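You operate a simulated robot arm through the tools that you are given. There is no shell and no other tool.

You are at the controls of a simulated robot arm. One attempt, no reset.

TASK
Give nipple D two strokes of grease, then move the coupler to nipple B and give it two.
Fine: close the valve to pump and open it after each; the other nipples stay dry.

The check looks at the end state, three seconds after you hand in, the way a careful person would. Anything else that was tipped, shoved, dropped, spilled or broken makes it a failure.

THE ROBOT
A 6-joint arm with a two-finger gripper, fixed in place. Base frame: the origin is at the foot of the arm, x ahead of it, y to its left, z up; the work surface is at about z = 84. Readings come in cm, rad, newtons and seconds.
With the tool pointing down near the work surface it reaches from about 12 to 68 cm from the base axis. Its first joint turns from -1.152 to 1.152 rad. Payload 2.45 kg.
The tool frame sits at the grasp point between the pads (the TCP): z along the fingers, y along the line on which they close. The tips reach 3 cm beyond it. Largest opening 10.6 cm; the body of the gripper starts 7.9 cm behind the TCP.
Orientation is that of the tool frame in the base frame, as [roll, pitch, yaw] about the fixed x, y, z axes, in that order (R = Rz(yaw) Ry(pitch) Rx(roll)). With the fingers straight down and closing along the base's y, the tool's x points along the base's -x, its y along +y and its z along -z.

THE INTERFACE
- The arm moves only by the tool apply_moves. Its argument "increments" is a list that holds one entry, the list of rows, each a list of 7 numbers: the turn, a rotation vector about the tool's x, y, z in rad, then the shift along the tool's x, y, z in cm, then the gripper command, from -1 (fully open) to 1 (shut), values between in proportion. In form: [[[wx, wy, wz, tx, ty, tz, gripper], ...]]. A call has 1 to 20 rows; each row shifts and turns the commanded pose from where the row before left it, along the tool's axes as they then stand. Each row takes 0.2 s and may step no farther than 5 cm and 0.15 rad from the row before; otherwise, or with a gripper value out of range, the whole call is refused. A pose out of reach is approached as far as the arm can. The call stops where the force on the tool passes 40 N (or 10 N more than at its start, if that is more) or the arm is blocked; 0.2 s more then pass. The fingers move at their own pace (about 15.3 cm/s each) and stop on an object; they squeeze with about 23 N. The grip force told is the motor's: it shows also when the fingers shut on nothing. Time passes only in rows, and 0.2 s behind the last, so rows that do not move let the fingers close. It gives the time, the measured TCP pose, the force on the tool (base axes), the opening and the grip force at its end, in the units of the frame above (readings bear some noise), with the torque about the TCP (base axes, N m) and any sound that the robot's microphone picked up, and new pictures: "show" is both (left out), scene, wrist or none.
- Cameras (640 x 400 px; columns grow to the right, rows downward): "scene" is fixed at [6.9, 40.77, 142.14]; the picture's right is [-0.75, -0.67, 0.00], its down [-0.31, 0.35, -0.89] and it looks along [0.59, -0.66, -0.46] (base axes); focal length 351 px, centre (320, 200). "wrist" rides on the gripper at [7.6, -0.2, -10.6] in the tool frame; the picture's right is [0.02, 1.00, 0.00], its down [-0.78, 0.02, -0.62] and it looks along [-0.62, 0.01, 0.78] (tool axes); focal length 247 px, centre (320, 200).
- probe_pixels(camera, pixels): for up to 12 pixels [column, row] of the newest picture of that camera ("zoom" is the newest enlarged one), the place [x, y, z] in the base frame of the surface seen there, good to about 0.2 cm, but the place of the scene camera against the robot may be out by one fixed shift of up to 1.8 cm in any direction. It takes no simulated time.
- enlarge(camera, box): a new picture of the part [left, top, right, bottom] of that camera's present view, enlarged. It takes no simulated time.
- sign_off(): hands the job in; it is judged then, once.

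Unless the task says otherwise, let go and move clear before handing in.

The tools are called after "Call:" as a command line: name --argument value ..., lists and objects as JSON in quotes. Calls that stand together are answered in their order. apply_moves: Moves the arm, as the interface text tells. Its arguments: {"type":"object","properties":{"increments":{"type":"array","items":{"type":"array","items":{"type":"array","items":{"type":"number"}}}},"show":{"type":"string","enum":["both","scene","wrist","none"]}},"required":["increments"]} The other tools are called the same way: probe_pixels (camera, pixels) gives the place of the surface under pixels of a picture; enlarge (camera, box) takes an enlarged picture of a part of a camera's view; sign_off () hands the job in.

At the start:

```text
t: 0.0
position: [39.19, -4.84, 126.96]
tool_rot: [-3.142, 0.003, -3.14]
wrist_force: [0.7, 1.0, 0.2]
moment: [-0.01, -0.01, 0.01]
grip_width: 10.59
gripper_force: 0.0
```

scene: 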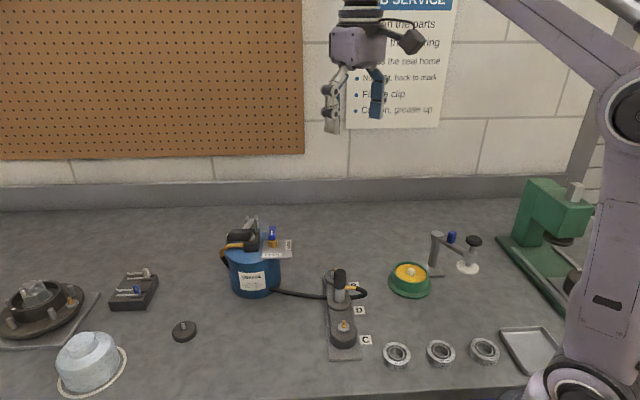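
wrist: 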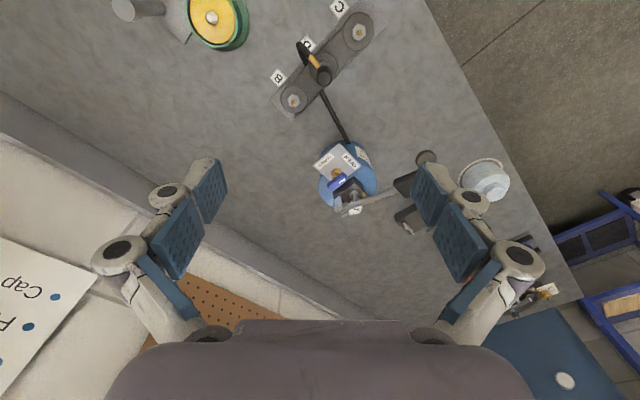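

The scene shows a nipple block near (343,320) with labels B, D, C and a coupler with a hose from a blue grease pump at (255,265) that has a blue-tipped valve/lever at (272,235). I'll enlarge both areas before moving.

Call:
enlarge --camera "scene" --box '[290, 250, 400, 370]'

Call:
enlarge --camera "scene" --box '[205, 200, 315, 310]'

Call:
enlarge --camera "wrist" --box '[250, 0, 410, 120]'

Call:
enlarge --camera "wrist" --box '[280, 120, 420, 230]'

Call:
enlarge --camera "scene" --box '[330, 0, 470, 130]'

```text
3.33 times, centred on (345, 310) of scene
```

zoom: 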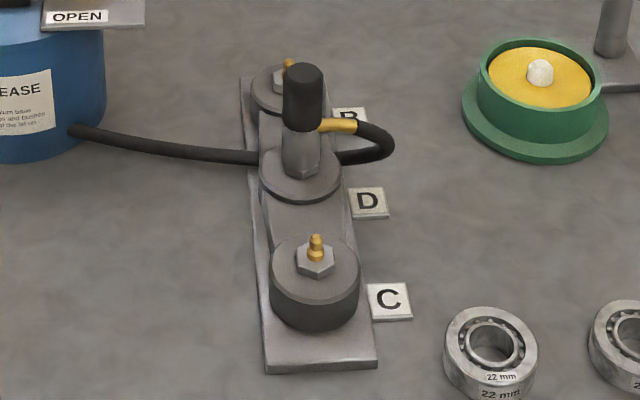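

```text
3.64 times, centred on (260, 255) of scene
```

zoom: 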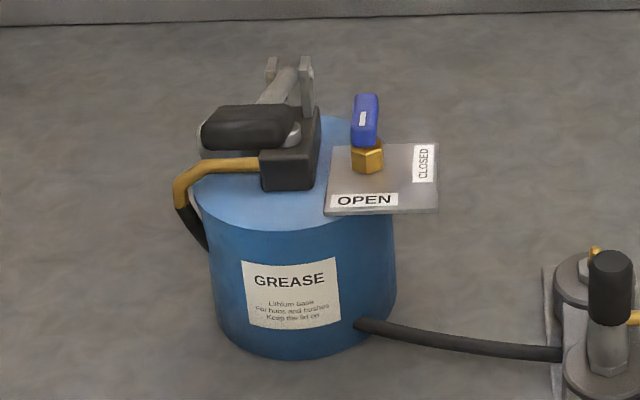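

```text
3.33 times, centred on (330, 60) of wrist
```

zoom: 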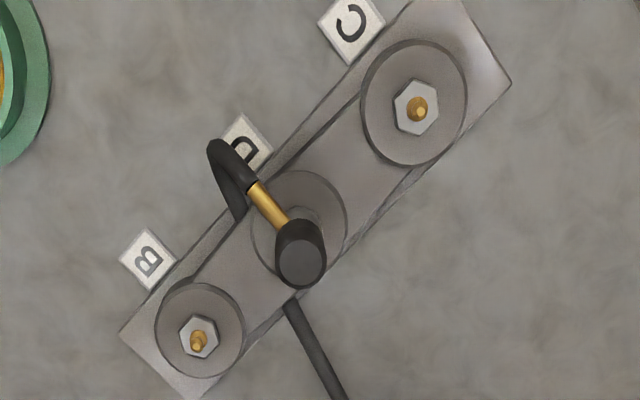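

```text
3.64 times, centred on (350, 175) of wrist
```

zoom: 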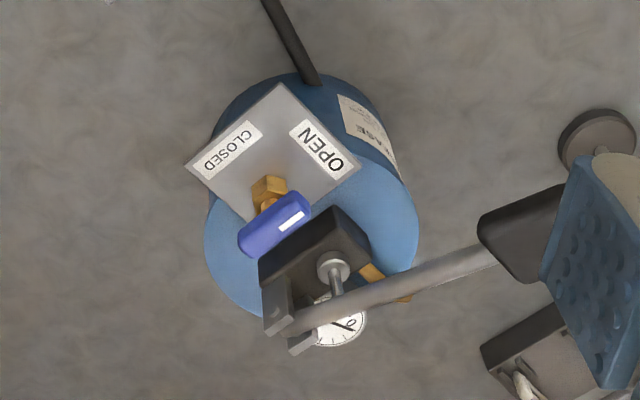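

```text
3.08 times, centred on (400, 65) of scene
```

zoom: 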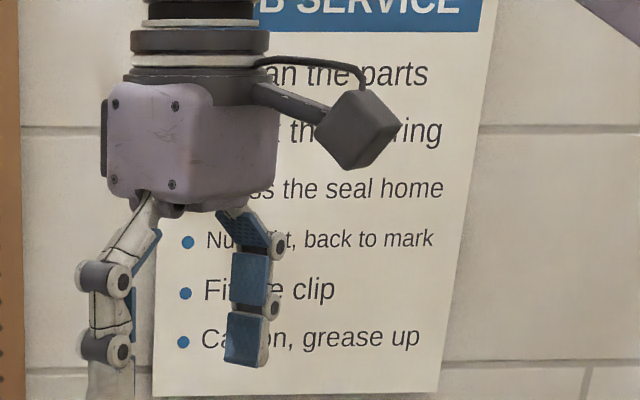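

The enlarged views show the coupler standing on nipple D, and the blue valve handle with its white stripe pointing toward OPEN. I'll probe the key points in the wrist view, and again in the scene view to find the scene shift.

Call:
probe_pixels --camera "wrist" --pixels '[[294, 101], [359, 33], [323, 76], [311, 55], [278, 78], [341, 7], [347, 176], [337, 180], [330, 160], [350, 160], [338, 185], [345, 181]]'

Call:
probe_pixels --camera "scene" --pixels '[[340, 275], [344, 325], [338, 269], [355, 287], [359, 310], [365, 340], [268, 230], [268, 244], [267, 256], [278, 246], [248, 235], [256, 224]]'

Call:
enlarge --camera "wrist" --box '[310, 140, 390, 220]'

```text
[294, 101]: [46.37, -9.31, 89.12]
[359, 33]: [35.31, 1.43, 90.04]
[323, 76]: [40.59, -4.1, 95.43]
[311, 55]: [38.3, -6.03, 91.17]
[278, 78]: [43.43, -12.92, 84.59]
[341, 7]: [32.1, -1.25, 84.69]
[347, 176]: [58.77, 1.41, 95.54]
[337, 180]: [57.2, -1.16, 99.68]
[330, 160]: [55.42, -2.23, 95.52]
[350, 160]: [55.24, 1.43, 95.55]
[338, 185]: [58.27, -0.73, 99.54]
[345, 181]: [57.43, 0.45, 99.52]
```

```text
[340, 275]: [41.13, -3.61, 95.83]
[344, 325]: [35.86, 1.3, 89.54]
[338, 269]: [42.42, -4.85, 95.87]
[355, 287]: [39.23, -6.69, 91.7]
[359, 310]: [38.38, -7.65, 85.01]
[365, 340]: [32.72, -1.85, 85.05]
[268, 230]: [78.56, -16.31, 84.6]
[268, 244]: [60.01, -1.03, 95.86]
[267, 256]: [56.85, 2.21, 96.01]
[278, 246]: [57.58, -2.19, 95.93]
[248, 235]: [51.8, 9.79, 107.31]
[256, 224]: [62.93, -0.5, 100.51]
```

```text
5.00 times, centred on (350, 180) of wrist
```

zoom: 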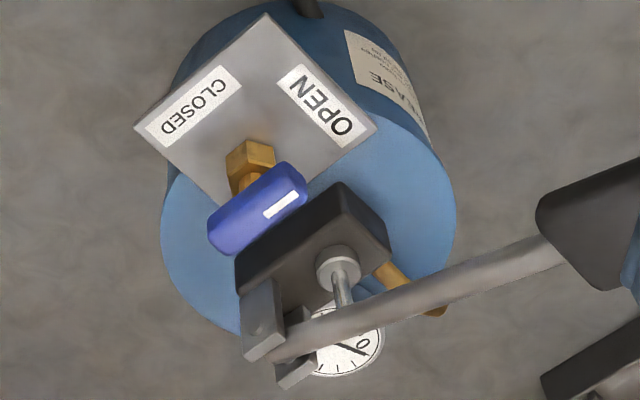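

Wrist probes put the valve handle near (57.5,-0.4,99.6), the coupler top near (40.6,-4.1,95.4) and nipple B near (46.4,-9.3,89). I'll move closer for a better wrist view of the pump head, staying well above everything.

Call:
apply_moves --increments '[[[0, 0, 0, -1.1, 1.2, 2.2, -1], [0, 0, 0, -1.1, 1.2, 2.2, -1], [0, 0, 0, -1.1, 1.2, 2.2, -1], [0, 0, 0, -1.1, 1.2, 2.2, -1], [0, 0, 0, 0, 0, 0, -1]]]' --show "both"

```text
t: 1.2
position: [43.94, -0.07, 118.2]
tool_rot: [-3.14, 0.002, 3.141]
wrist_force: [-0.6, -0.1, 0.4]
moment: [0.03, 0.0, 0.02]
grip_width: 10.61
gripper_force: 0.1
```

scene: 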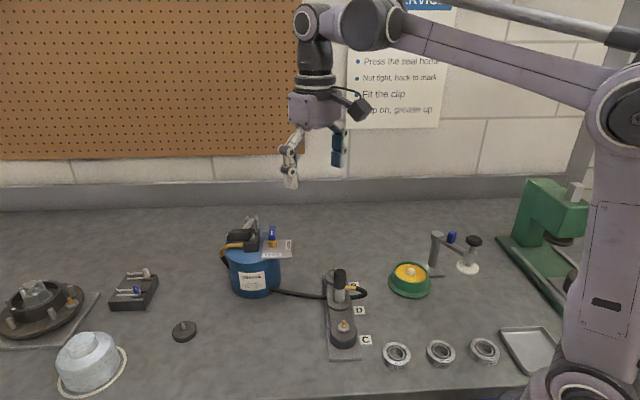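
wrist: 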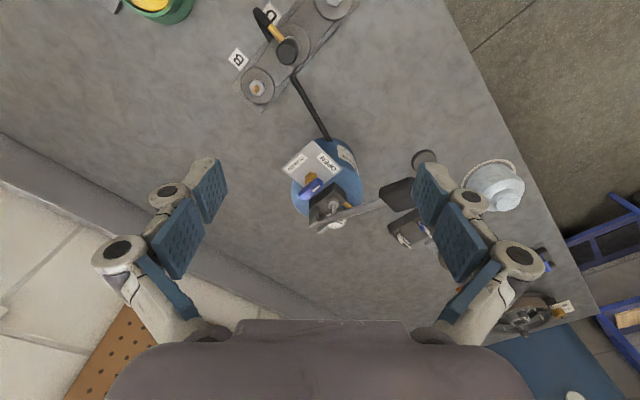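

The pump head is now near (325,195) in the wrist view, with the lever running right to a black grip at about (398,195). I'll enlarge and probe it.

Call:
enlarge --camera "wrist" --box '[270, 130, 430, 250]'

Call:
probe_pixels --camera "wrist" --pixels '[[398, 195], [385, 192], [409, 185], [385, 202], [360, 210], [335, 218], [318, 227], [310, 190], [304, 194], [317, 185], [334, 205], [328, 232]]'

```text
3.33 times, centred on (350, 190) of wrist
```

zoom: 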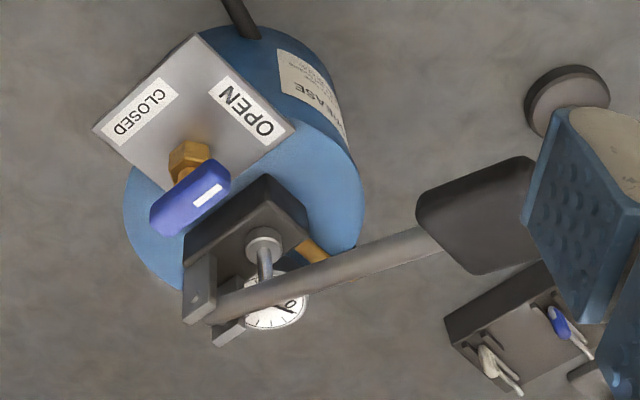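

```text
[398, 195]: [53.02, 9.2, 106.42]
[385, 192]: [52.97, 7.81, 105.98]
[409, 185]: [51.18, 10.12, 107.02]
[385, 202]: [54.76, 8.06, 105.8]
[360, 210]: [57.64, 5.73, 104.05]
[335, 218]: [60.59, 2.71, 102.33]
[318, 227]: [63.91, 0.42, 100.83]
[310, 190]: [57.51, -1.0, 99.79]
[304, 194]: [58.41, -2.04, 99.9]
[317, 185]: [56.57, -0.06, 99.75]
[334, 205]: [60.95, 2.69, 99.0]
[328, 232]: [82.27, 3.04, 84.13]
```

The lever runs from its pivot near (63.9,0.4,100.8) up to the grip near (52.5,9.5,106.7). I'll look closely at the valve surroundings, the lever grip and the coupler seat.

Call:
probe_pixels --camera "wrist" --pixels '[[328, 163], [296, 162], [310, 177], [333, 186], [345, 193], [320, 198], [313, 205], [348, 204], [394, 183], [392, 210], [381, 196], [410, 180]]'

Call:
enlarge --camera "scene" --box '[320, 260, 370, 310]'

Call:
enlarge --camera "scene" --box '[215, 205, 295, 265]'

Call:
enlarge --camera "wrist" --box '[220, 0, 360, 110]'

```text
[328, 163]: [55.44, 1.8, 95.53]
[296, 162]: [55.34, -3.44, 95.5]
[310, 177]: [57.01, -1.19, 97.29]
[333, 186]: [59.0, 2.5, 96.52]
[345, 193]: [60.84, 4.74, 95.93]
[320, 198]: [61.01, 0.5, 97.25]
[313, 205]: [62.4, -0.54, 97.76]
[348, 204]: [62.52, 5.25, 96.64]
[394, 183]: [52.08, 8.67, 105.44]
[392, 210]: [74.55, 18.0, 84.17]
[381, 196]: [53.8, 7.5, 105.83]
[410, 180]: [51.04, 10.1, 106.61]
```

```text
8.00 times, centred on (345, 285) of scene
```

zoom: 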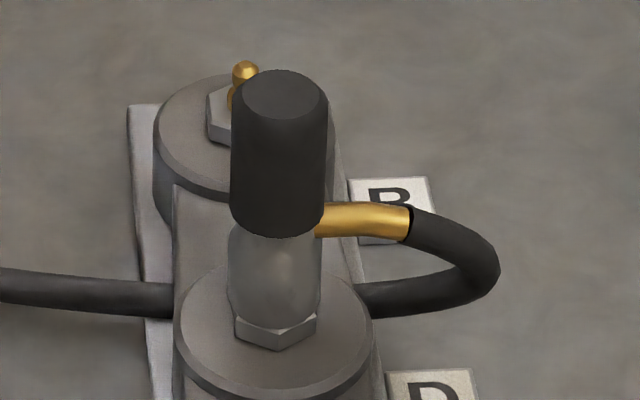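

```text
6.67 times, centred on (255, 235) of scene
```

zoom: 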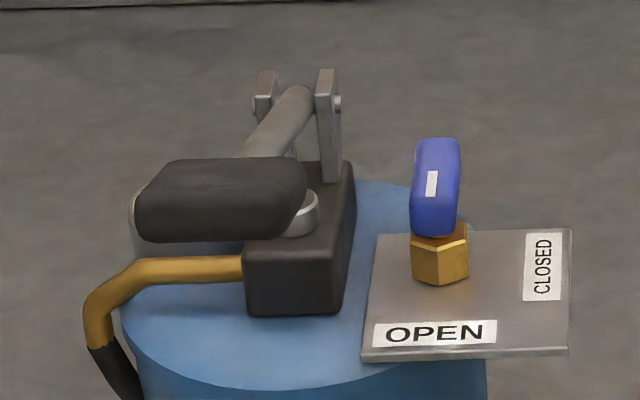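

```text
3.64 times, centred on (290, 55) of wrist
```

zoom: 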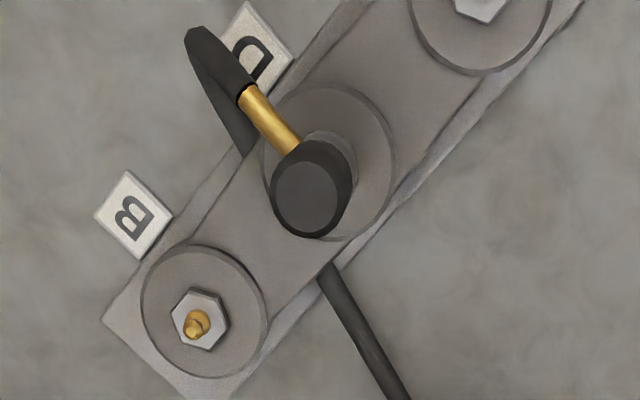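

B's nipple looks tilted in the scene zoom (tip at (245,70), base at (235,100)), so I'll check that later. First I'll turn the tool 45° and come above the valve handle at (57.5,-1.05), with the fingers partly closed.

Call:
apply_moves --increments '[[[0, 0, 0.131, 0, 0, 0, 0.5], [0, 0, 0.131, 0, 0, 0, 0.5], [0, 0, 0.131, 0, 0, 0, 0.5], [0, 0, 0.131, 0, 0, 0, 0.5], [0, 0, 0.131, 0, 0, 0, 0.5], [0, 0, 0.131, 0, 0, 0, 0.5], [0, 0, 0, -2.056, 1.778, 1.84, 0.5], [0, 0, 0, -2.056, 1.778, 1.84, 0.5], [0, 0, 0, -2.056, 1.778, 1.84, 0.5], [0, 0, 0, -2.056, 1.778, 1.84, 0.5], [0, 0, 0, -2.056, 1.778, 1.84, 0.5], [0, 0, 0, 0, 0, 0, 0.5]]]' --show "both"

```text
t: 3.8
position: [57.12, -1.16, 109.1]
tool_rot: [-3.141, 0.0, 2.354]
wrist_force: [-0.8, -0.7, 0.8]
moment: [-0.01, -0.01, -0.01]
grip_width: 2.66
gripper_force: 0.1
```

scene: 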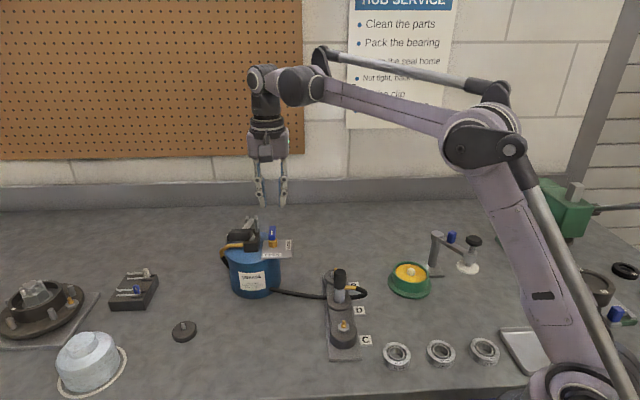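
wrist: 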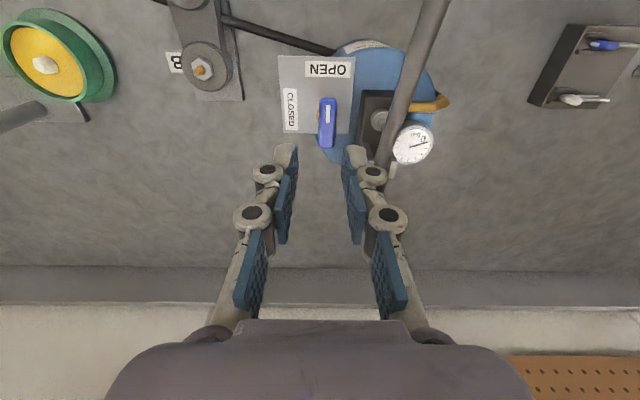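

The handle sits upright between the fingers at (327,122), so the angle looks right. I'll zoom in and probe its centre and ends to refine it.

Call:
enlarge --camera "wrist" --box '[260, 40, 460, 180]'

Call:
probe_pixels --camera "wrist" --pixels '[[328, 102], [325, 136], [327, 120], [321, 120], [333, 120], [379, 118], [390, 165], [410, 80], [435, 105], [369, 100], [371, 175], [319, 112]]'

```text
2.86 times, centred on (360, 110) of wrist
```

zoom: 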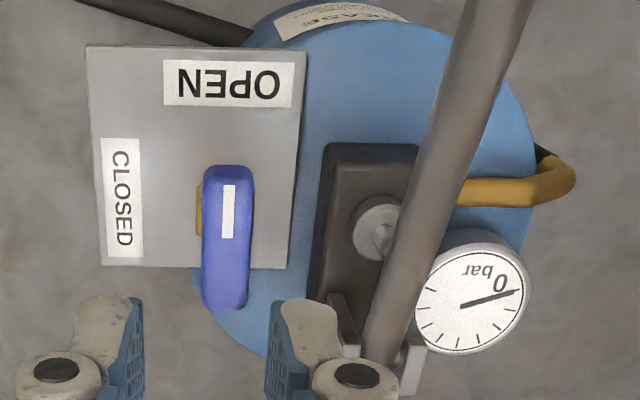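

```text
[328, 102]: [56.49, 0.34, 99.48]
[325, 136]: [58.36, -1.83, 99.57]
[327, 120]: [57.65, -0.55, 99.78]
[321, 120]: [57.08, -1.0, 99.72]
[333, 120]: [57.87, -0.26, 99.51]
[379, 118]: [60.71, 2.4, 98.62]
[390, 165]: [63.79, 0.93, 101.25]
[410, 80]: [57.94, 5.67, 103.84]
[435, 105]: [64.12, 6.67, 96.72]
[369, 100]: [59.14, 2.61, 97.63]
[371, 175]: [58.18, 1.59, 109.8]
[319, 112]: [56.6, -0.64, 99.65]
```

The handle centre is near (57.45,-0.7,99.7), and the gauge reads 0 bar. I'll shift 0.55 cm along tool y, narrow the gap to 2.2 cm, and descend to just above the handle.

Call:
apply_moves --increments '[[[0, 0, 0, 0.08, 0.55, 0, 0.585], [0, 0, 0, 0, 0, 2.0, 0.585], [0, 0, 0, 0, 0, 2.0, 0.585], [0, 0, 0, 0, 0, 1.5, 0.585], [0, 0, 0, 0, 0, 0, 0.585]]]' --show "both"

```text
t: 5.0
position: [57.56, -0.55, 103.58]
tool_rot: [3.141, 0.003, 2.358]
wrist_force: [0.1, -0.8, 0.9]
moment: [-0.04, 0.01, 0.01]
grip_width: 2.22
gripper_force: 0.1
```

scene: 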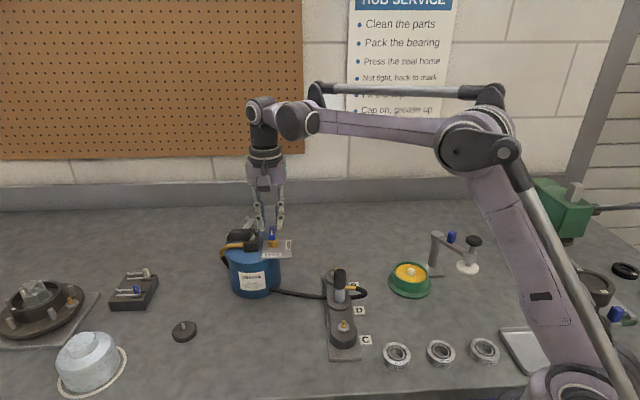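
wrist: 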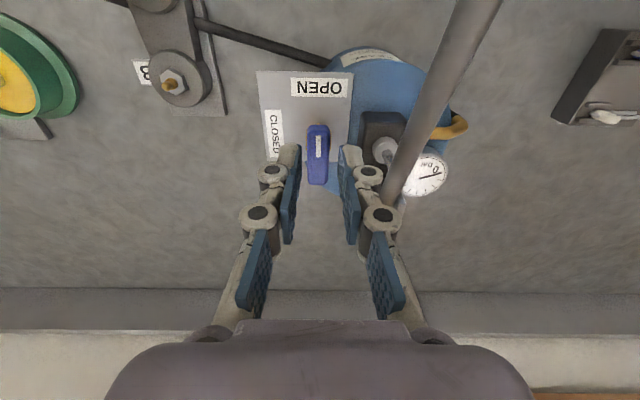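

The handle at (318,155) is centred between the fingertips (300 and 338). I'll descend 2.3 cm slowly, watching the force because of the lever near (400,170).

Call:
apply_moves --increments '[[[0, 0, 0, 0, 0, 0.8, 0.585], [0, 0, 0, 0, 0, 0.8, 0.585], [0, 0, 0, 0, 0, 0.7, 0.585], [0, 0, 0, 0, 0, 0, 0.585]]]' --show "both"

```text
t: 6.0
position: [57.64, -0.55, 101.26]
tool_rot: [-3.141, 0.0, 2.357]
wrist_force: [0.2, 0.7, 0.2]
moment: [-0.05, 0.03, 0.01]
grip_width: 2.23
gripper_force: 0.0
```

scene: 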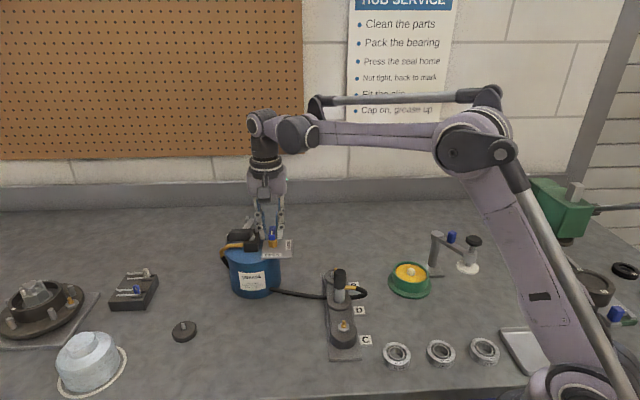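
wrist: 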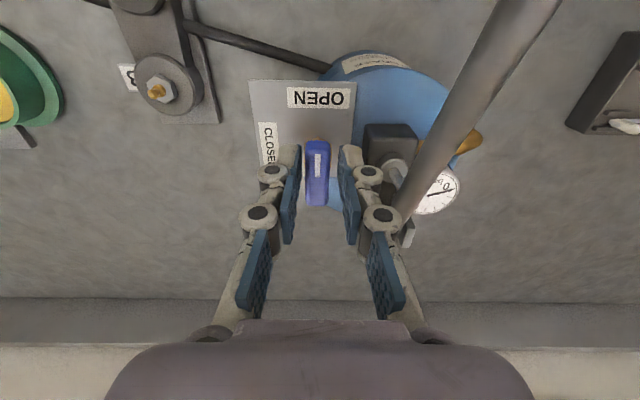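

The fingers straddle the handle (317,172) without contact. I'll close on it and check the force.

Call:
apply_moves --increments '[[[0, 0, 0, 0, 0, 0, 1], [0, 0, 0, 0, 0, 0, 1], [0, 0, 0, 0, 0, 0, 1]]]' --show "wrist"

Call:
enlarge --camera "wrist" --box '[240, 60, 480, 240]'

```text
t: 6.8
position: [57.47, -0.58, 101.24]
tool_rot: [-3.14, 0.001, 2.355]
wrist_force: [-12.8, -7.5, -7.9]
moment: [-0.19, 0.39, -0.11]
grip_width: 1.47
gripper_force: 41.0
```

wrist: 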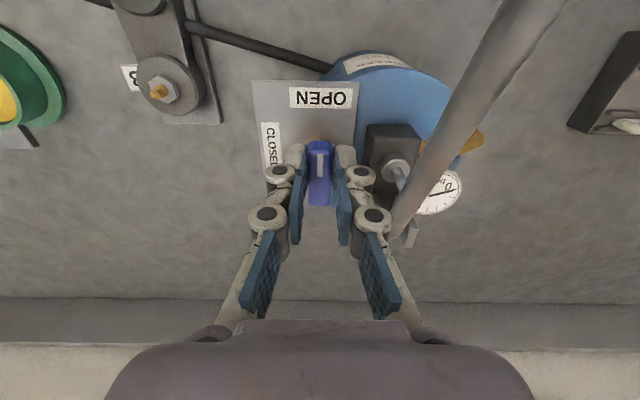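

```text
2.22 times, centred on (360, 150) of wrist
```

zoom: 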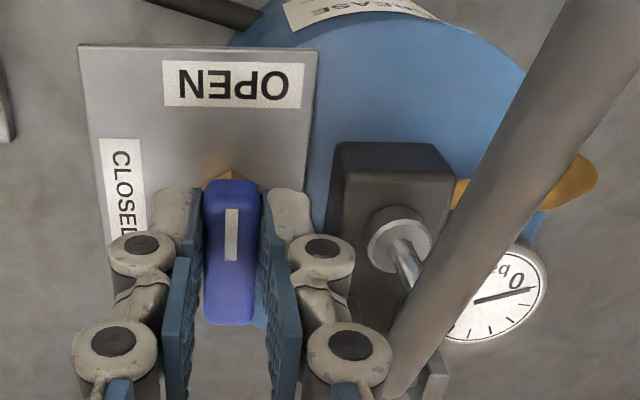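

Grip is on with about 15 N of side force toward (-x,-y), so I'll relieve it by shifting -0.2 along tool y. Then I'll start turning toward CLOSED, checking the force as I go.

Call:
apply_moves --increments '[[[0, 0, 0, 0, -0.2, 0, 1], [0, 0, -0.1, 0, 0, 0, 1], [0, 0, -0.1, 0, 0, 0, 1], [0, 0, -0.1, 0, 0, 0, 1]]]' --show "wrist"

```text
t: 7.8
position: [57.38, -0.7, 101.17]
tool_rot: [-3.137, 0.001, 2.656]
wrist_force: [-16.4, -8.1, -7.6]
moment: [-0.71, -0.54, -0.11]
grip_width: 1.47
gripper_force: 41.1
```

wrist: 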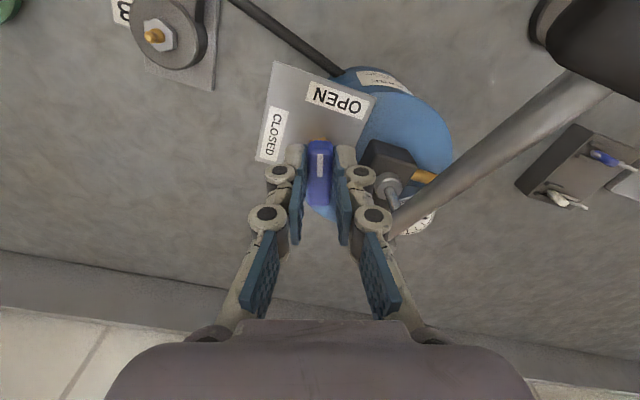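

The handle is turning with the gripper, and the force is about 16 N toward -x. I'll nudge back slightly and keep turning.

Call:
apply_moves --increments '[[[0, 0, 0, 0.1, -0.14, 0, 1], [0, 0, -0.105, 0, 0, 0, 1], [0, 0, -0.105, 0, 0, 0, 1], [0, 0, -0.105, 0, 0, 0, 1], [0, 0, -0.105, 0, 0, 0, 1], [0, 0, -0.105, 0, 0, 0, 1], [0, 0, -0.105, 0, 0, 0, 1]]]' --show "wrist"

```text
t: 9.4
position: [57.21, -1.11, 101.21]
tool_rot: [-3.134, 0.0, -2.998]
wrist_force: [-5.5, -22.8, 9.7]
moment: [-0.46, -0.86, -0.13]
grip_width: 1.5
gripper_force: 40.8
```

wrist: 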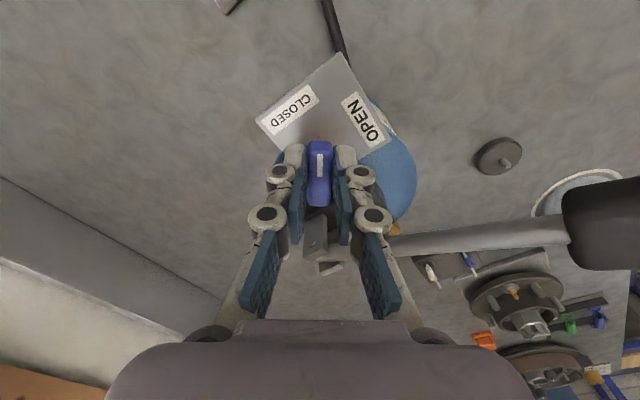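

The force now points along -y at about 23 N, so the true axis is nearer (57.8,-1.0). I'll shift toward it and complete the turn.

Call:
apply_moves --increments '[[[0, 0, 0, -0.21, -0.29, 0, 1], [0, 0, -0.107, 0, 0, 0, 1], [0, 0, -0.107, 0, 0, 0, 1], [0, 0, -0.107, 0, 0, 0, 1], [0, 0, -0.107, 0, 0, 0, 1], [0, 0, -0.107, 0, 0, 0, 1], [0, 0, -0.105, 0, 0, 0, 1]]]' --show "wrist"

Call:
enlarge --camera "wrist" --box '[220, 40, 460, 220]'

```text
t: 11.0
position: [57.62, -1.6, 101.15]
tool_rot: [-3.135, -0.007, -2.358]
wrist_force: [-12.8, -26.6, -2.9]
moment: [-0.86, 0.6, -0.03]
grip_width: 1.48
gripper_force: 40.7
```

wrist: 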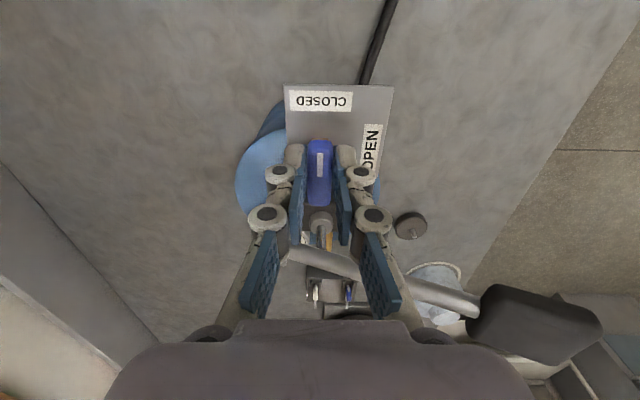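

```text
2.22 times, centred on (340, 130) of wrist
```

zoom: 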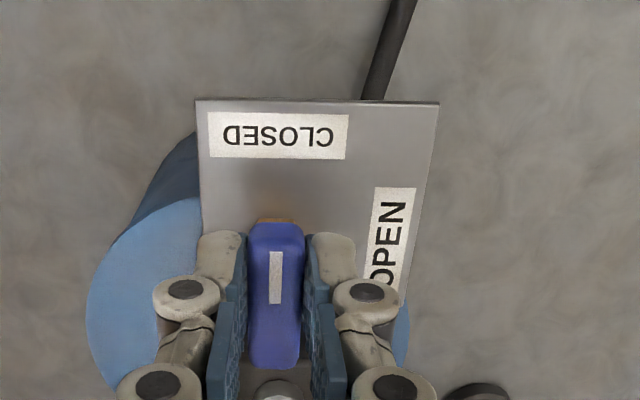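

The handle's stripe now points to CLOSED (275,275 in the zoom). I'll open the fingers slightly, rise, and check that the pump hasn't shifted.

Call:
apply_moves --increments '[[[0, 0, 0, 0, 0, 0, 0.5], [0, 0, 0, 0, 0, 0, 0.5], [0, 0, 0, 0, 0, -1.5, 0.5], [0, 0, 0, 0, 0, -2.0, 0.5], [0, 0, 0, 0, 0, -4.0, 0.5], [0, 0, 0, 0, 0, -4.0, 0.5], [0, 0, 0, 0, 0, 0, 0.5]]]' --show "both"

Call:
enlarge --camera "scene" --box '[205, 200, 315, 310]'

Call:
enlarge --camera "wrist" --box '[240, 40, 480, 220]'

```text
t: 12.6
position: [57.24, -0.82, 112.61]
tool_rot: [-3.138, 0.001, -2.357]
wrist_force: [-0.6, -0.1, 0.4]
moment: [0.01, 0.02, 0.0]
grip_width: 2.64
gripper_force: 0.1
```

scene: 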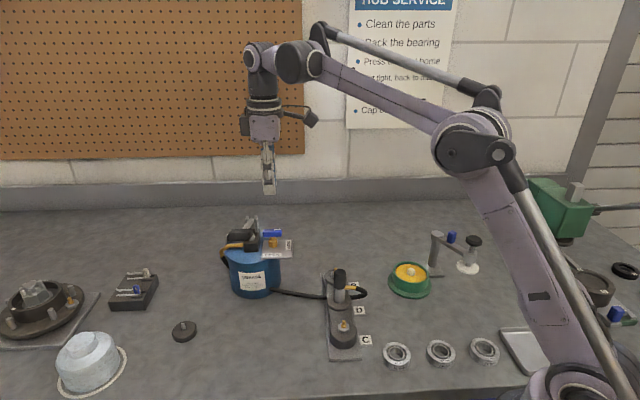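
wrist: 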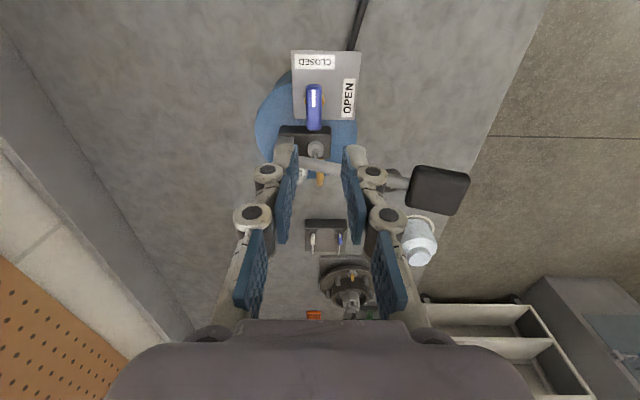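

```text
3.64 times, centred on (260, 255) of scene
```

zoom: 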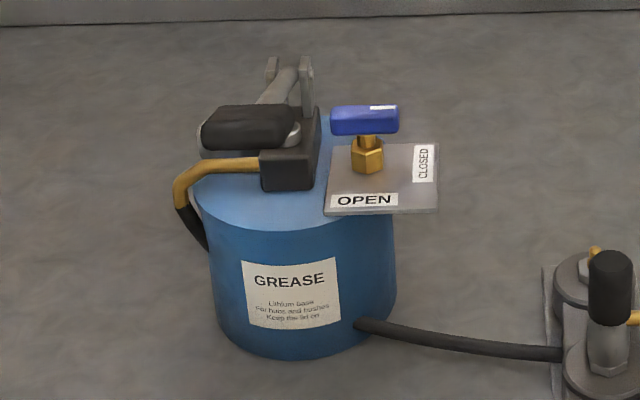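

```text
2.22 times, centred on (360, 130) of wrist
```

zoom: 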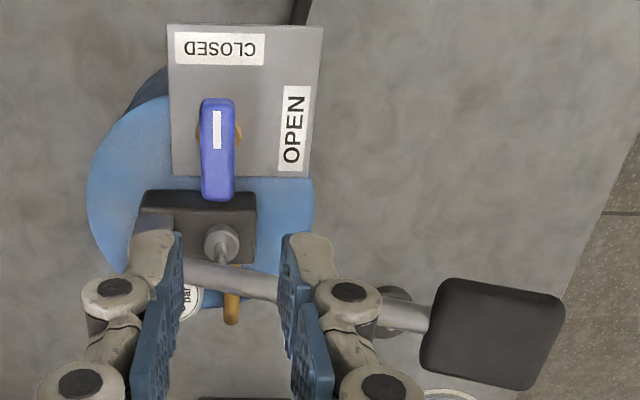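

The valve is clearly CLOSED and the pump hasn't moved. Next I'll probe the lever grip (437,190 in the wrist view) and the handle's new position.

Call:
probe_pixels --camera "wrist" --pixels '[[314, 92], [314, 107], [316, 127], [437, 190], [420, 171], [465, 178], [457, 211], [411, 201], [400, 182], [328, 168], [315, 150], [316, 163]]'

Call:
enlarge --camera "wrist" --box '[380, 140, 500, 230]'

```text
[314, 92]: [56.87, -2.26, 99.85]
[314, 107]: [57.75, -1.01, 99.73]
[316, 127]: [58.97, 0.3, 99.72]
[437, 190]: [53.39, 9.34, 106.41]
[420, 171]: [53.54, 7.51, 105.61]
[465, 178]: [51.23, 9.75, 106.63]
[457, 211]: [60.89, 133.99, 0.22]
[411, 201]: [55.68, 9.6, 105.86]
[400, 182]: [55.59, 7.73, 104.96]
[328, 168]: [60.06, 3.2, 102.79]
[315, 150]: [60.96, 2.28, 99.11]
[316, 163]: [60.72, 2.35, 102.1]
```

```text
4.44 times, centred on (440, 185) of wrist
```

zoom: 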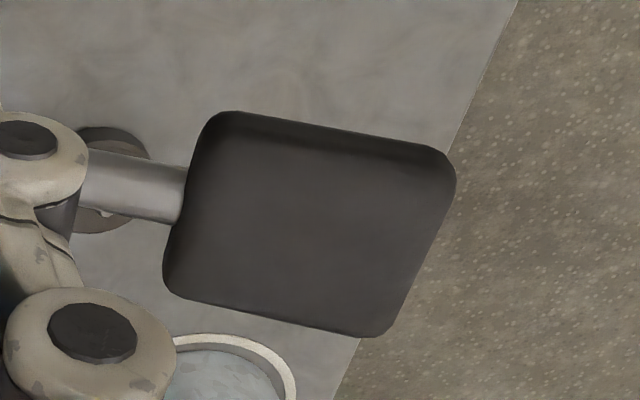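

The valve axis is near (57.85,-1.0). The lever grip is centred near (53.45,9.55), top z about 106.4, about 3.3 cm wide, pointing at 135°. I'll turn back to yaw 2.354 so the fingers straddle the grip sideways, and move above it.

Call:
apply_moves --increments '[[[0, 0, 0.131, 0, 0, 0, 0.5], [0, 0, 0.131, 0, 0, 0, 0.5], [0, 0, 0.131, 0, 0, 0, 0.5], [0, 0, 0.131, 0, 0, 0, 0.5], [0, 0, 0.131, 0, 0, 0, 0.5], [0, 0, 0.131, 0, 0, 0, 0.5], [0, 0, 0.131, 0, 0, 0, 0.5], [0, 0, 0.131, 0, 0, 0, 0.5], [0, 0, 0.131, 0, 0, 0, 0.5], [0, 0, 0.131, 0, 0, 0, 0.5], [0, 0, 0.131, 0, 0, 0, 0.5], [0, 0, 0.131, 0, 0, 0, 0.5], [0, 0, 0, 3.34, 1.55, 0, -0.1], [0, 0, 0, 3.34, 1.55, 0, -0.1], [0, 0, 0, 3.34, 1.55, 0, -0.1], [0, 0, 0, 0, 0, 0, -0.1]]]' --show "both"

```text
t: 16.0
position: [53.67, 9.3, 112.65]
tool_rot: [-3.141, 0.001, 2.352]
wrist_force: [0.5, 0.0, 0.2]
moment: [-0.02, -0.02, -0.03]
grip_width: 5.86
gripper_force: 0.0
```

scene: 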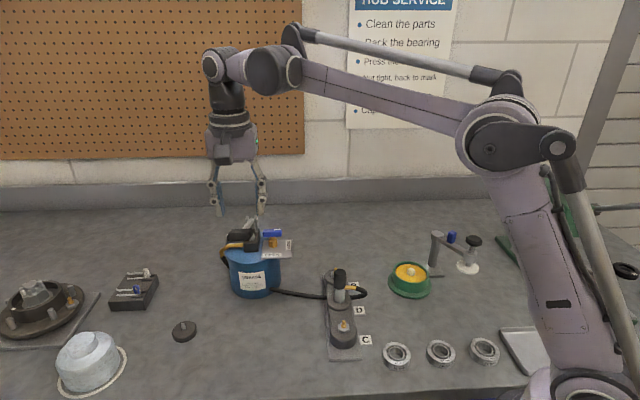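
wrist: 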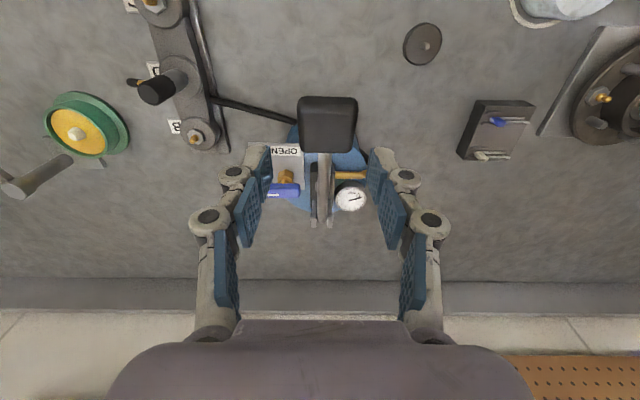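

The lever now lies vertically in the wrist view, with its grip at (327,122) a little right of the finger midline. I'll probe its edges.

Call:
probe_pixels --camera "wrist" --pixels '[[327, 122], [302, 122], [352, 122], [327, 102], [327, 145], [323, 165], [322, 200], [320, 215], [327, 150]]'

Call:
enlarge --camera "wrist" --box '[250, 80, 410, 240]'

```text
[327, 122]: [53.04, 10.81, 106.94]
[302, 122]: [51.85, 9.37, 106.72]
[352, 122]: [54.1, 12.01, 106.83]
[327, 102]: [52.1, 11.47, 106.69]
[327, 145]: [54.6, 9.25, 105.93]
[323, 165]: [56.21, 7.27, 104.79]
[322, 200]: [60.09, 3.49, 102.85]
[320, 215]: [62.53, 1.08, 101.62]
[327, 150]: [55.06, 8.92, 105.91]
```

```text
2.50 times, centred on (330, 160) of wrist
```

zoom: 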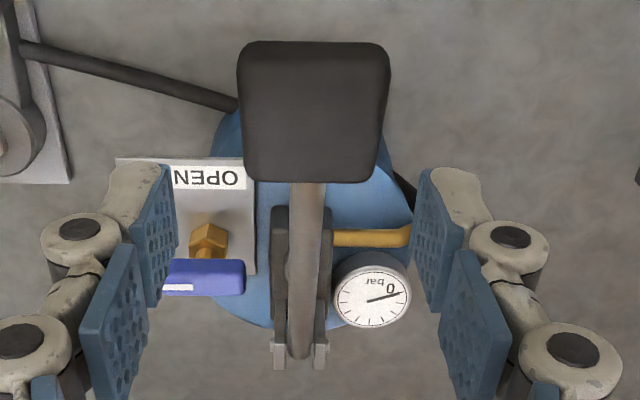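

The grip is about 3.7 cm wide, centred at (53.5,10.2), with its axis at z about 105.7. I'll shift over it, descend to TCP z about 105.6, then close.

Call:
apply_moves --increments '[[[0, 0, 0, 0.76, 0.45, 0, -0.1], [0, 0, 0, 0, 0, 2.5, -0.1], [0, 0, 0, 0, 0, 2.5, -0.1], [0, 0, 0, 0, 0, 2.0, -0.1], [0, 0, 0, 0, 0, 0, -0.1]]]' --show "both"

```text
t: 17.2
position: [53.6, 10.17, 105.61]
tool_rot: [-3.142, 0.004, 2.352]
wrist_force: [0.2, 0.3, 0.1]
moment: [0.03, -0.01, 0.02]
grip_width: 5.84
gripper_force: 0.0
```

scene: 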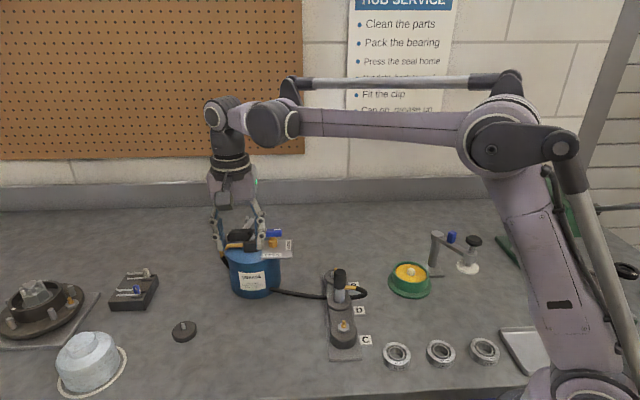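
wrist: 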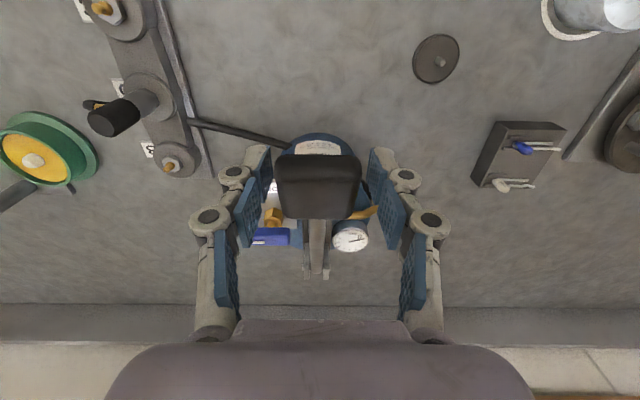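

The grip at (318,188) sits centred between the pads. I'll close on it.

Call:
apply_moves --increments '[[[0, 0, 0, 0, 0, 0, 1], [0, 0, 0, 0, 0, 0, 1], [0, 0, 0, 0, 0, 0, 1]]]' --show "wrist"

Call:
enlarge --camera "wrist" --box '[240, 120, 400, 280]'

```text
t: 18.0
position: [53.51, 10.03, 105.59]
tool_rot: [-3.14, 0.0, 2.352]
wrist_force: [-9.6, -7.3, -0.2]
moment: [0.23, 0.31, 0.12]
grip_width: 4.01
gripper_force: 45.0
```

wrist: 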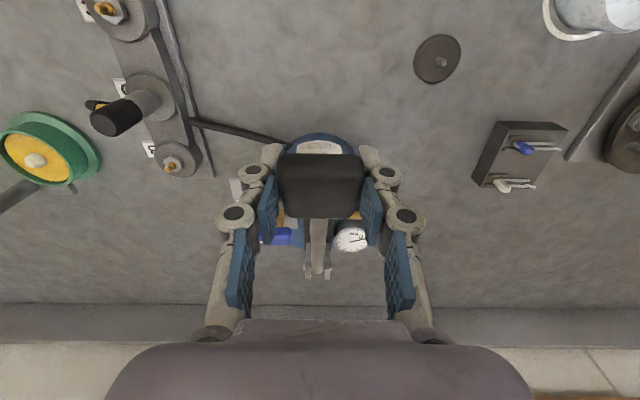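

```text
2.50 times, centred on (320, 200) of wrist
```

zoom: 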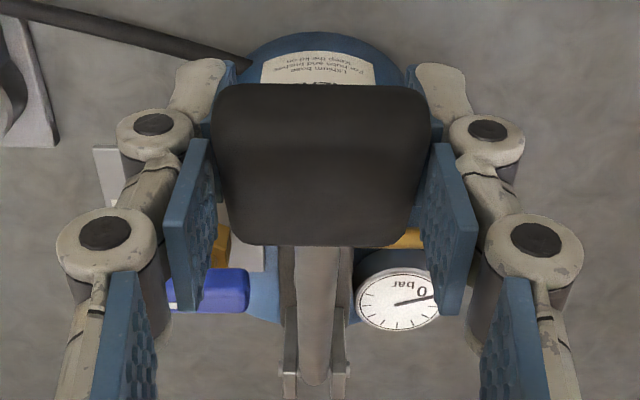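

Gripped at 4.0 cm width with 12 N of side force. I'll relieve it with -0.12 along tool y and start the down-stroke along the lever's arc (radius about 13.9), checking forces after the first part.

Call:
apply_moves --increments '[[[0, 0, 0, 0, -0.12, 0, 1], [0, 0, 0, 0.187, 0, 0.577, 1], [0, 0, 0, 0.162, 0, 0.584, 1], [0, 0, 0, 0.137, 0, 0.591, 1], [0, 0, 0, 0.111, 0, 0.596, 1]]]' --show "wrist"

Call:
enlarge --camera "wrist" --box '[240, 120, 400, 280]'

```text
t: 19.2
position: [53.13, 10.47, 103.14]
tool_rot: [-3.14, 0.004, 2.351]
wrist_force: [0.1, -8.0, 10.7]
moment: [-0.9, -1.02, 0.43]
grip_width: 4.04
gripper_force: 45.3
```

wrist: 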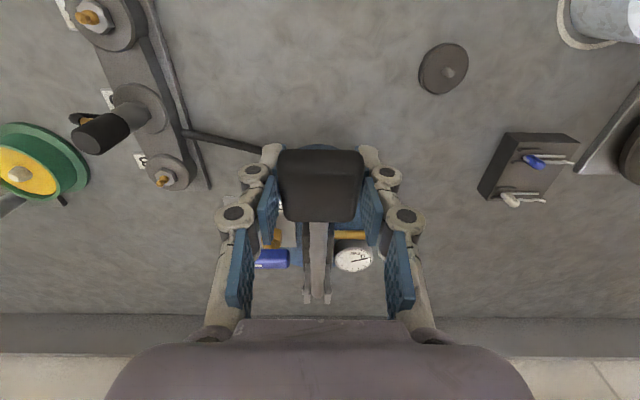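

```text
2.50 times, centred on (320, 200) of wrist
```

zoom: 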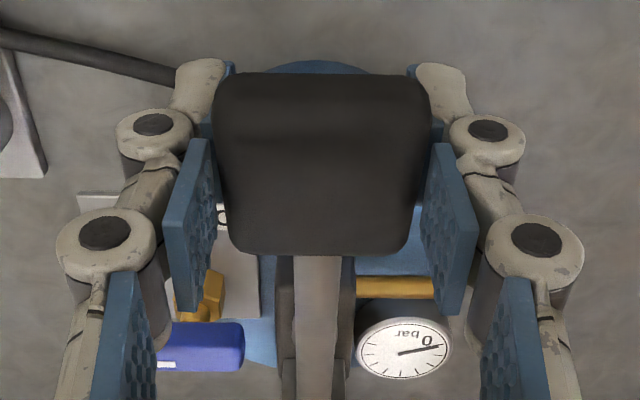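

The lever follows with about 10 N upward force, and the gauge still reads near 0. I'll continue the down-stroke.

Call:
apply_moves --increments '[[[0, 0, 0, 0.085, 0, 0.6, 1], [0, 0, 0, 0.059, 0, 0.604, 1], [0, 0, 0, 0.032, 0, 0.605, 1], [0, 0, 0, 0.006, 0, 0.607, 1]]]' --show "both"

Call:
enlarge --camera "wrist" --box '[240, 120, 400, 280]'

```text
t: 20.2
position: [52.92, 10.78, 100.78]
tool_rot: [3.14, 0.002, 2.356]
wrist_force: [2.8, -4.5, 11.3]
moment: [-0.88, -0.89, 0.55]
grip_width: 4.04
gripper_force: 44.6
```

scene: 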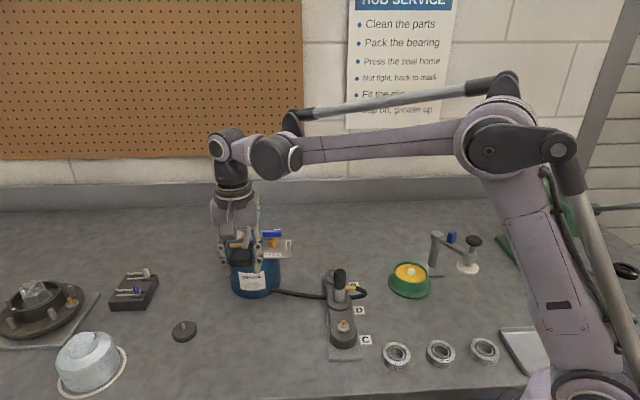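
wrist: 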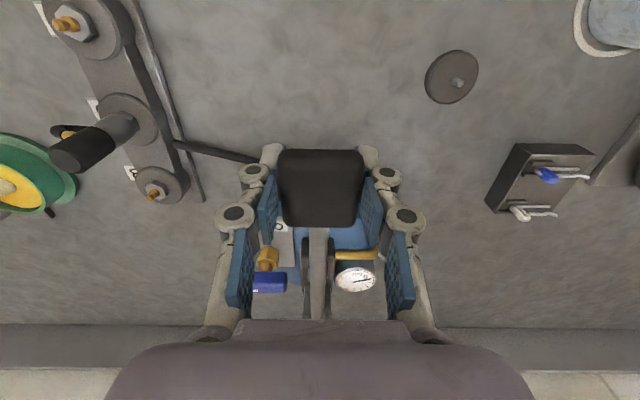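

```text
2.50 times, centred on (320, 200) of wrist
```

zoom: 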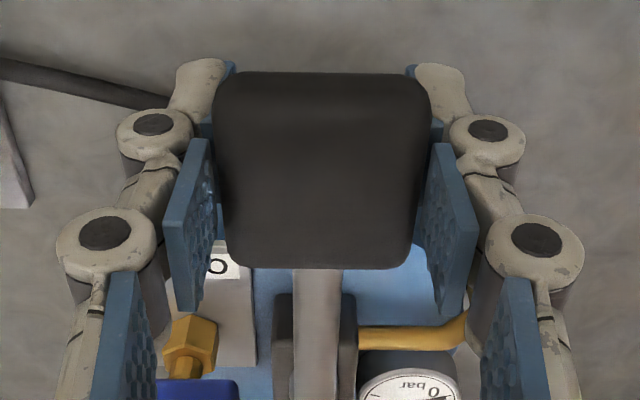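

The lever is about level with a steady 11 N. I'll keep going down toward the bottom stop.

Call:
apply_moves --increments '[[[0, 0, 0, -0.021, 0, 0.606, 1], [0, 0, 0, -0.047, 0, 0.605, 1], [0, 0, 0, -0.073, 0, 0.602, 1]]]' --show "both"

Call:
enlarge --camera "scene" --box '[205, 200, 315, 310]'

```text
t: 21.0
position: [53.05, 10.71, 99.05]
tool_rot: [3.139, -0.001, 2.352]
wrist_force: [-3.9, 8.6, 8.8]
moment: [-0.61, -0.66, 0.05]
grip_width: 4.03
gripper_force: 45.0
```

scene: 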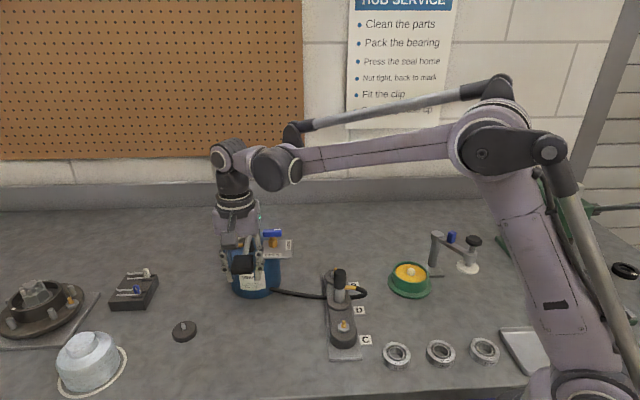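
wrist: 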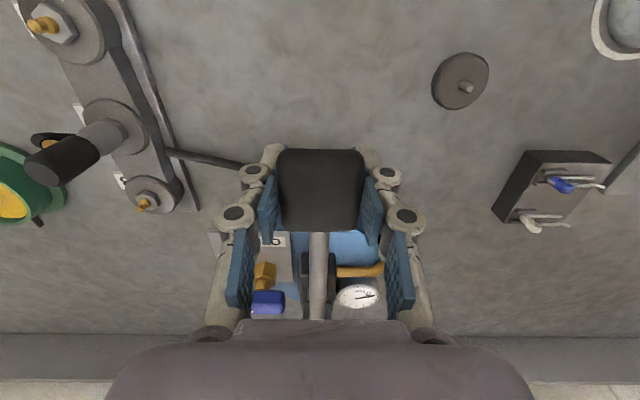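

```text
3.64 times, centred on (260, 255) of scene
```

zoom: 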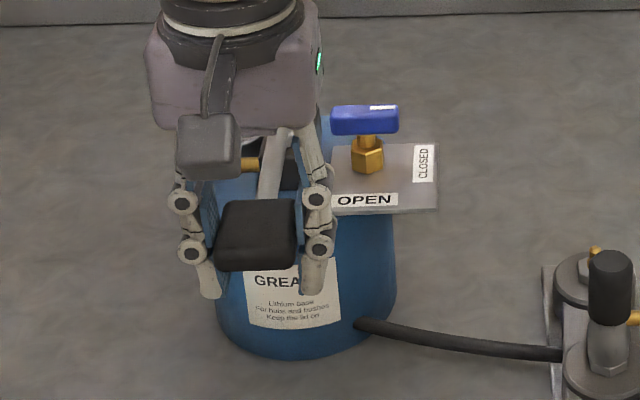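

No stop reached yet. The lever has tilted below level and the forces are modest, so I'll continue down while watching the gauge.

Call:
apply_moves --increments '[[[0, 0, 0, -0.1, 0, 0.598, 1], [0, 0, 0, -0.125, 0, 0.593, 1], [0, 0, 0, -0.152, 0, 0.587, 1]]]' --show "both"

Call:
enlarge --camera "wrist" --box '[240, 220, 400, 330]'

Call:
enlarge --camera "scene" --box '[205, 200, 315, 310]'

```text
t: 21.8
position: [53.25, 10.5, 97.22]
tool_rot: [-3.141, -0.002, 2.355]
wrist_force: [-8.8, 16.3, 2.2]
moment: [-0.4, -0.18, 0.17]
grip_width: 3.95
gripper_force: 44.7
```

scene: 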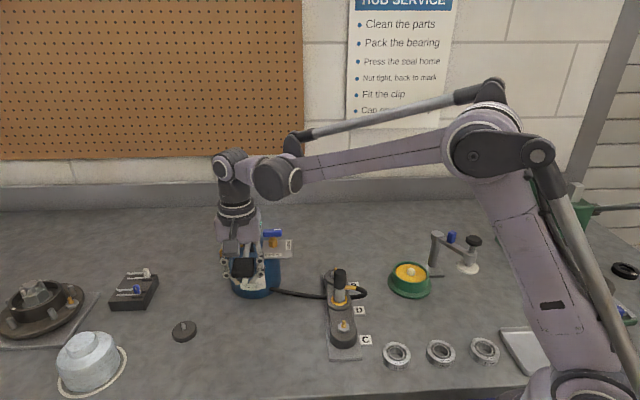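
wrist: 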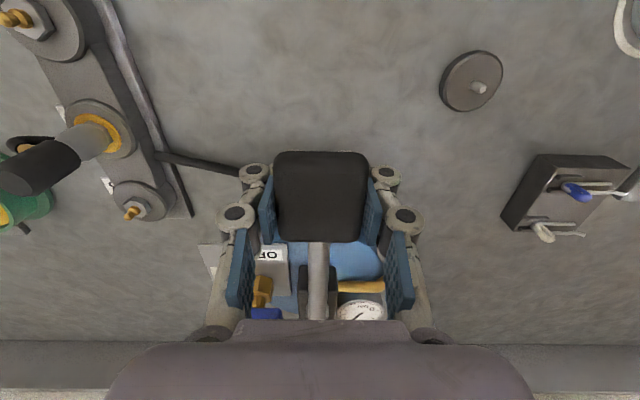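

```text
3.64 times, centred on (320, 275) of wrist
```

zoom: 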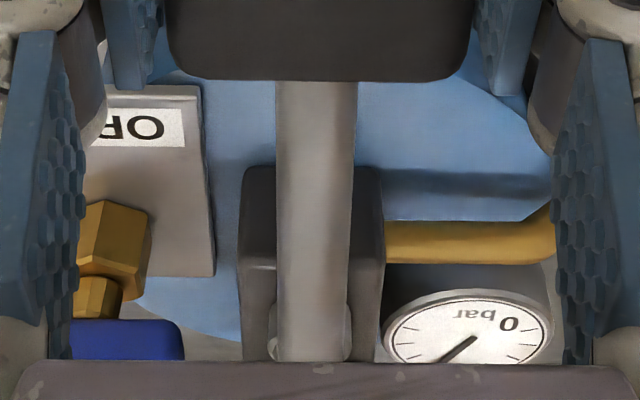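

```text
3.64 times, centred on (260, 255) of scene
```

zoom: 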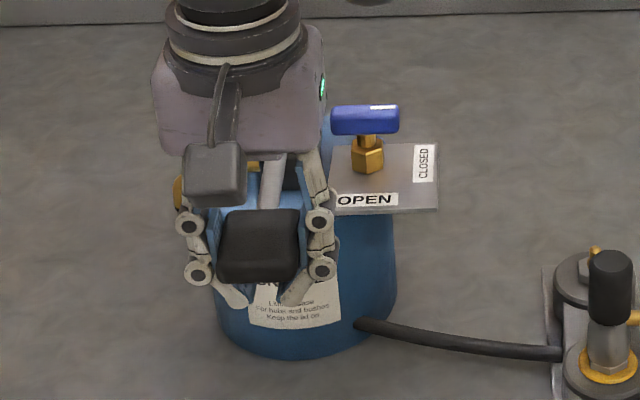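

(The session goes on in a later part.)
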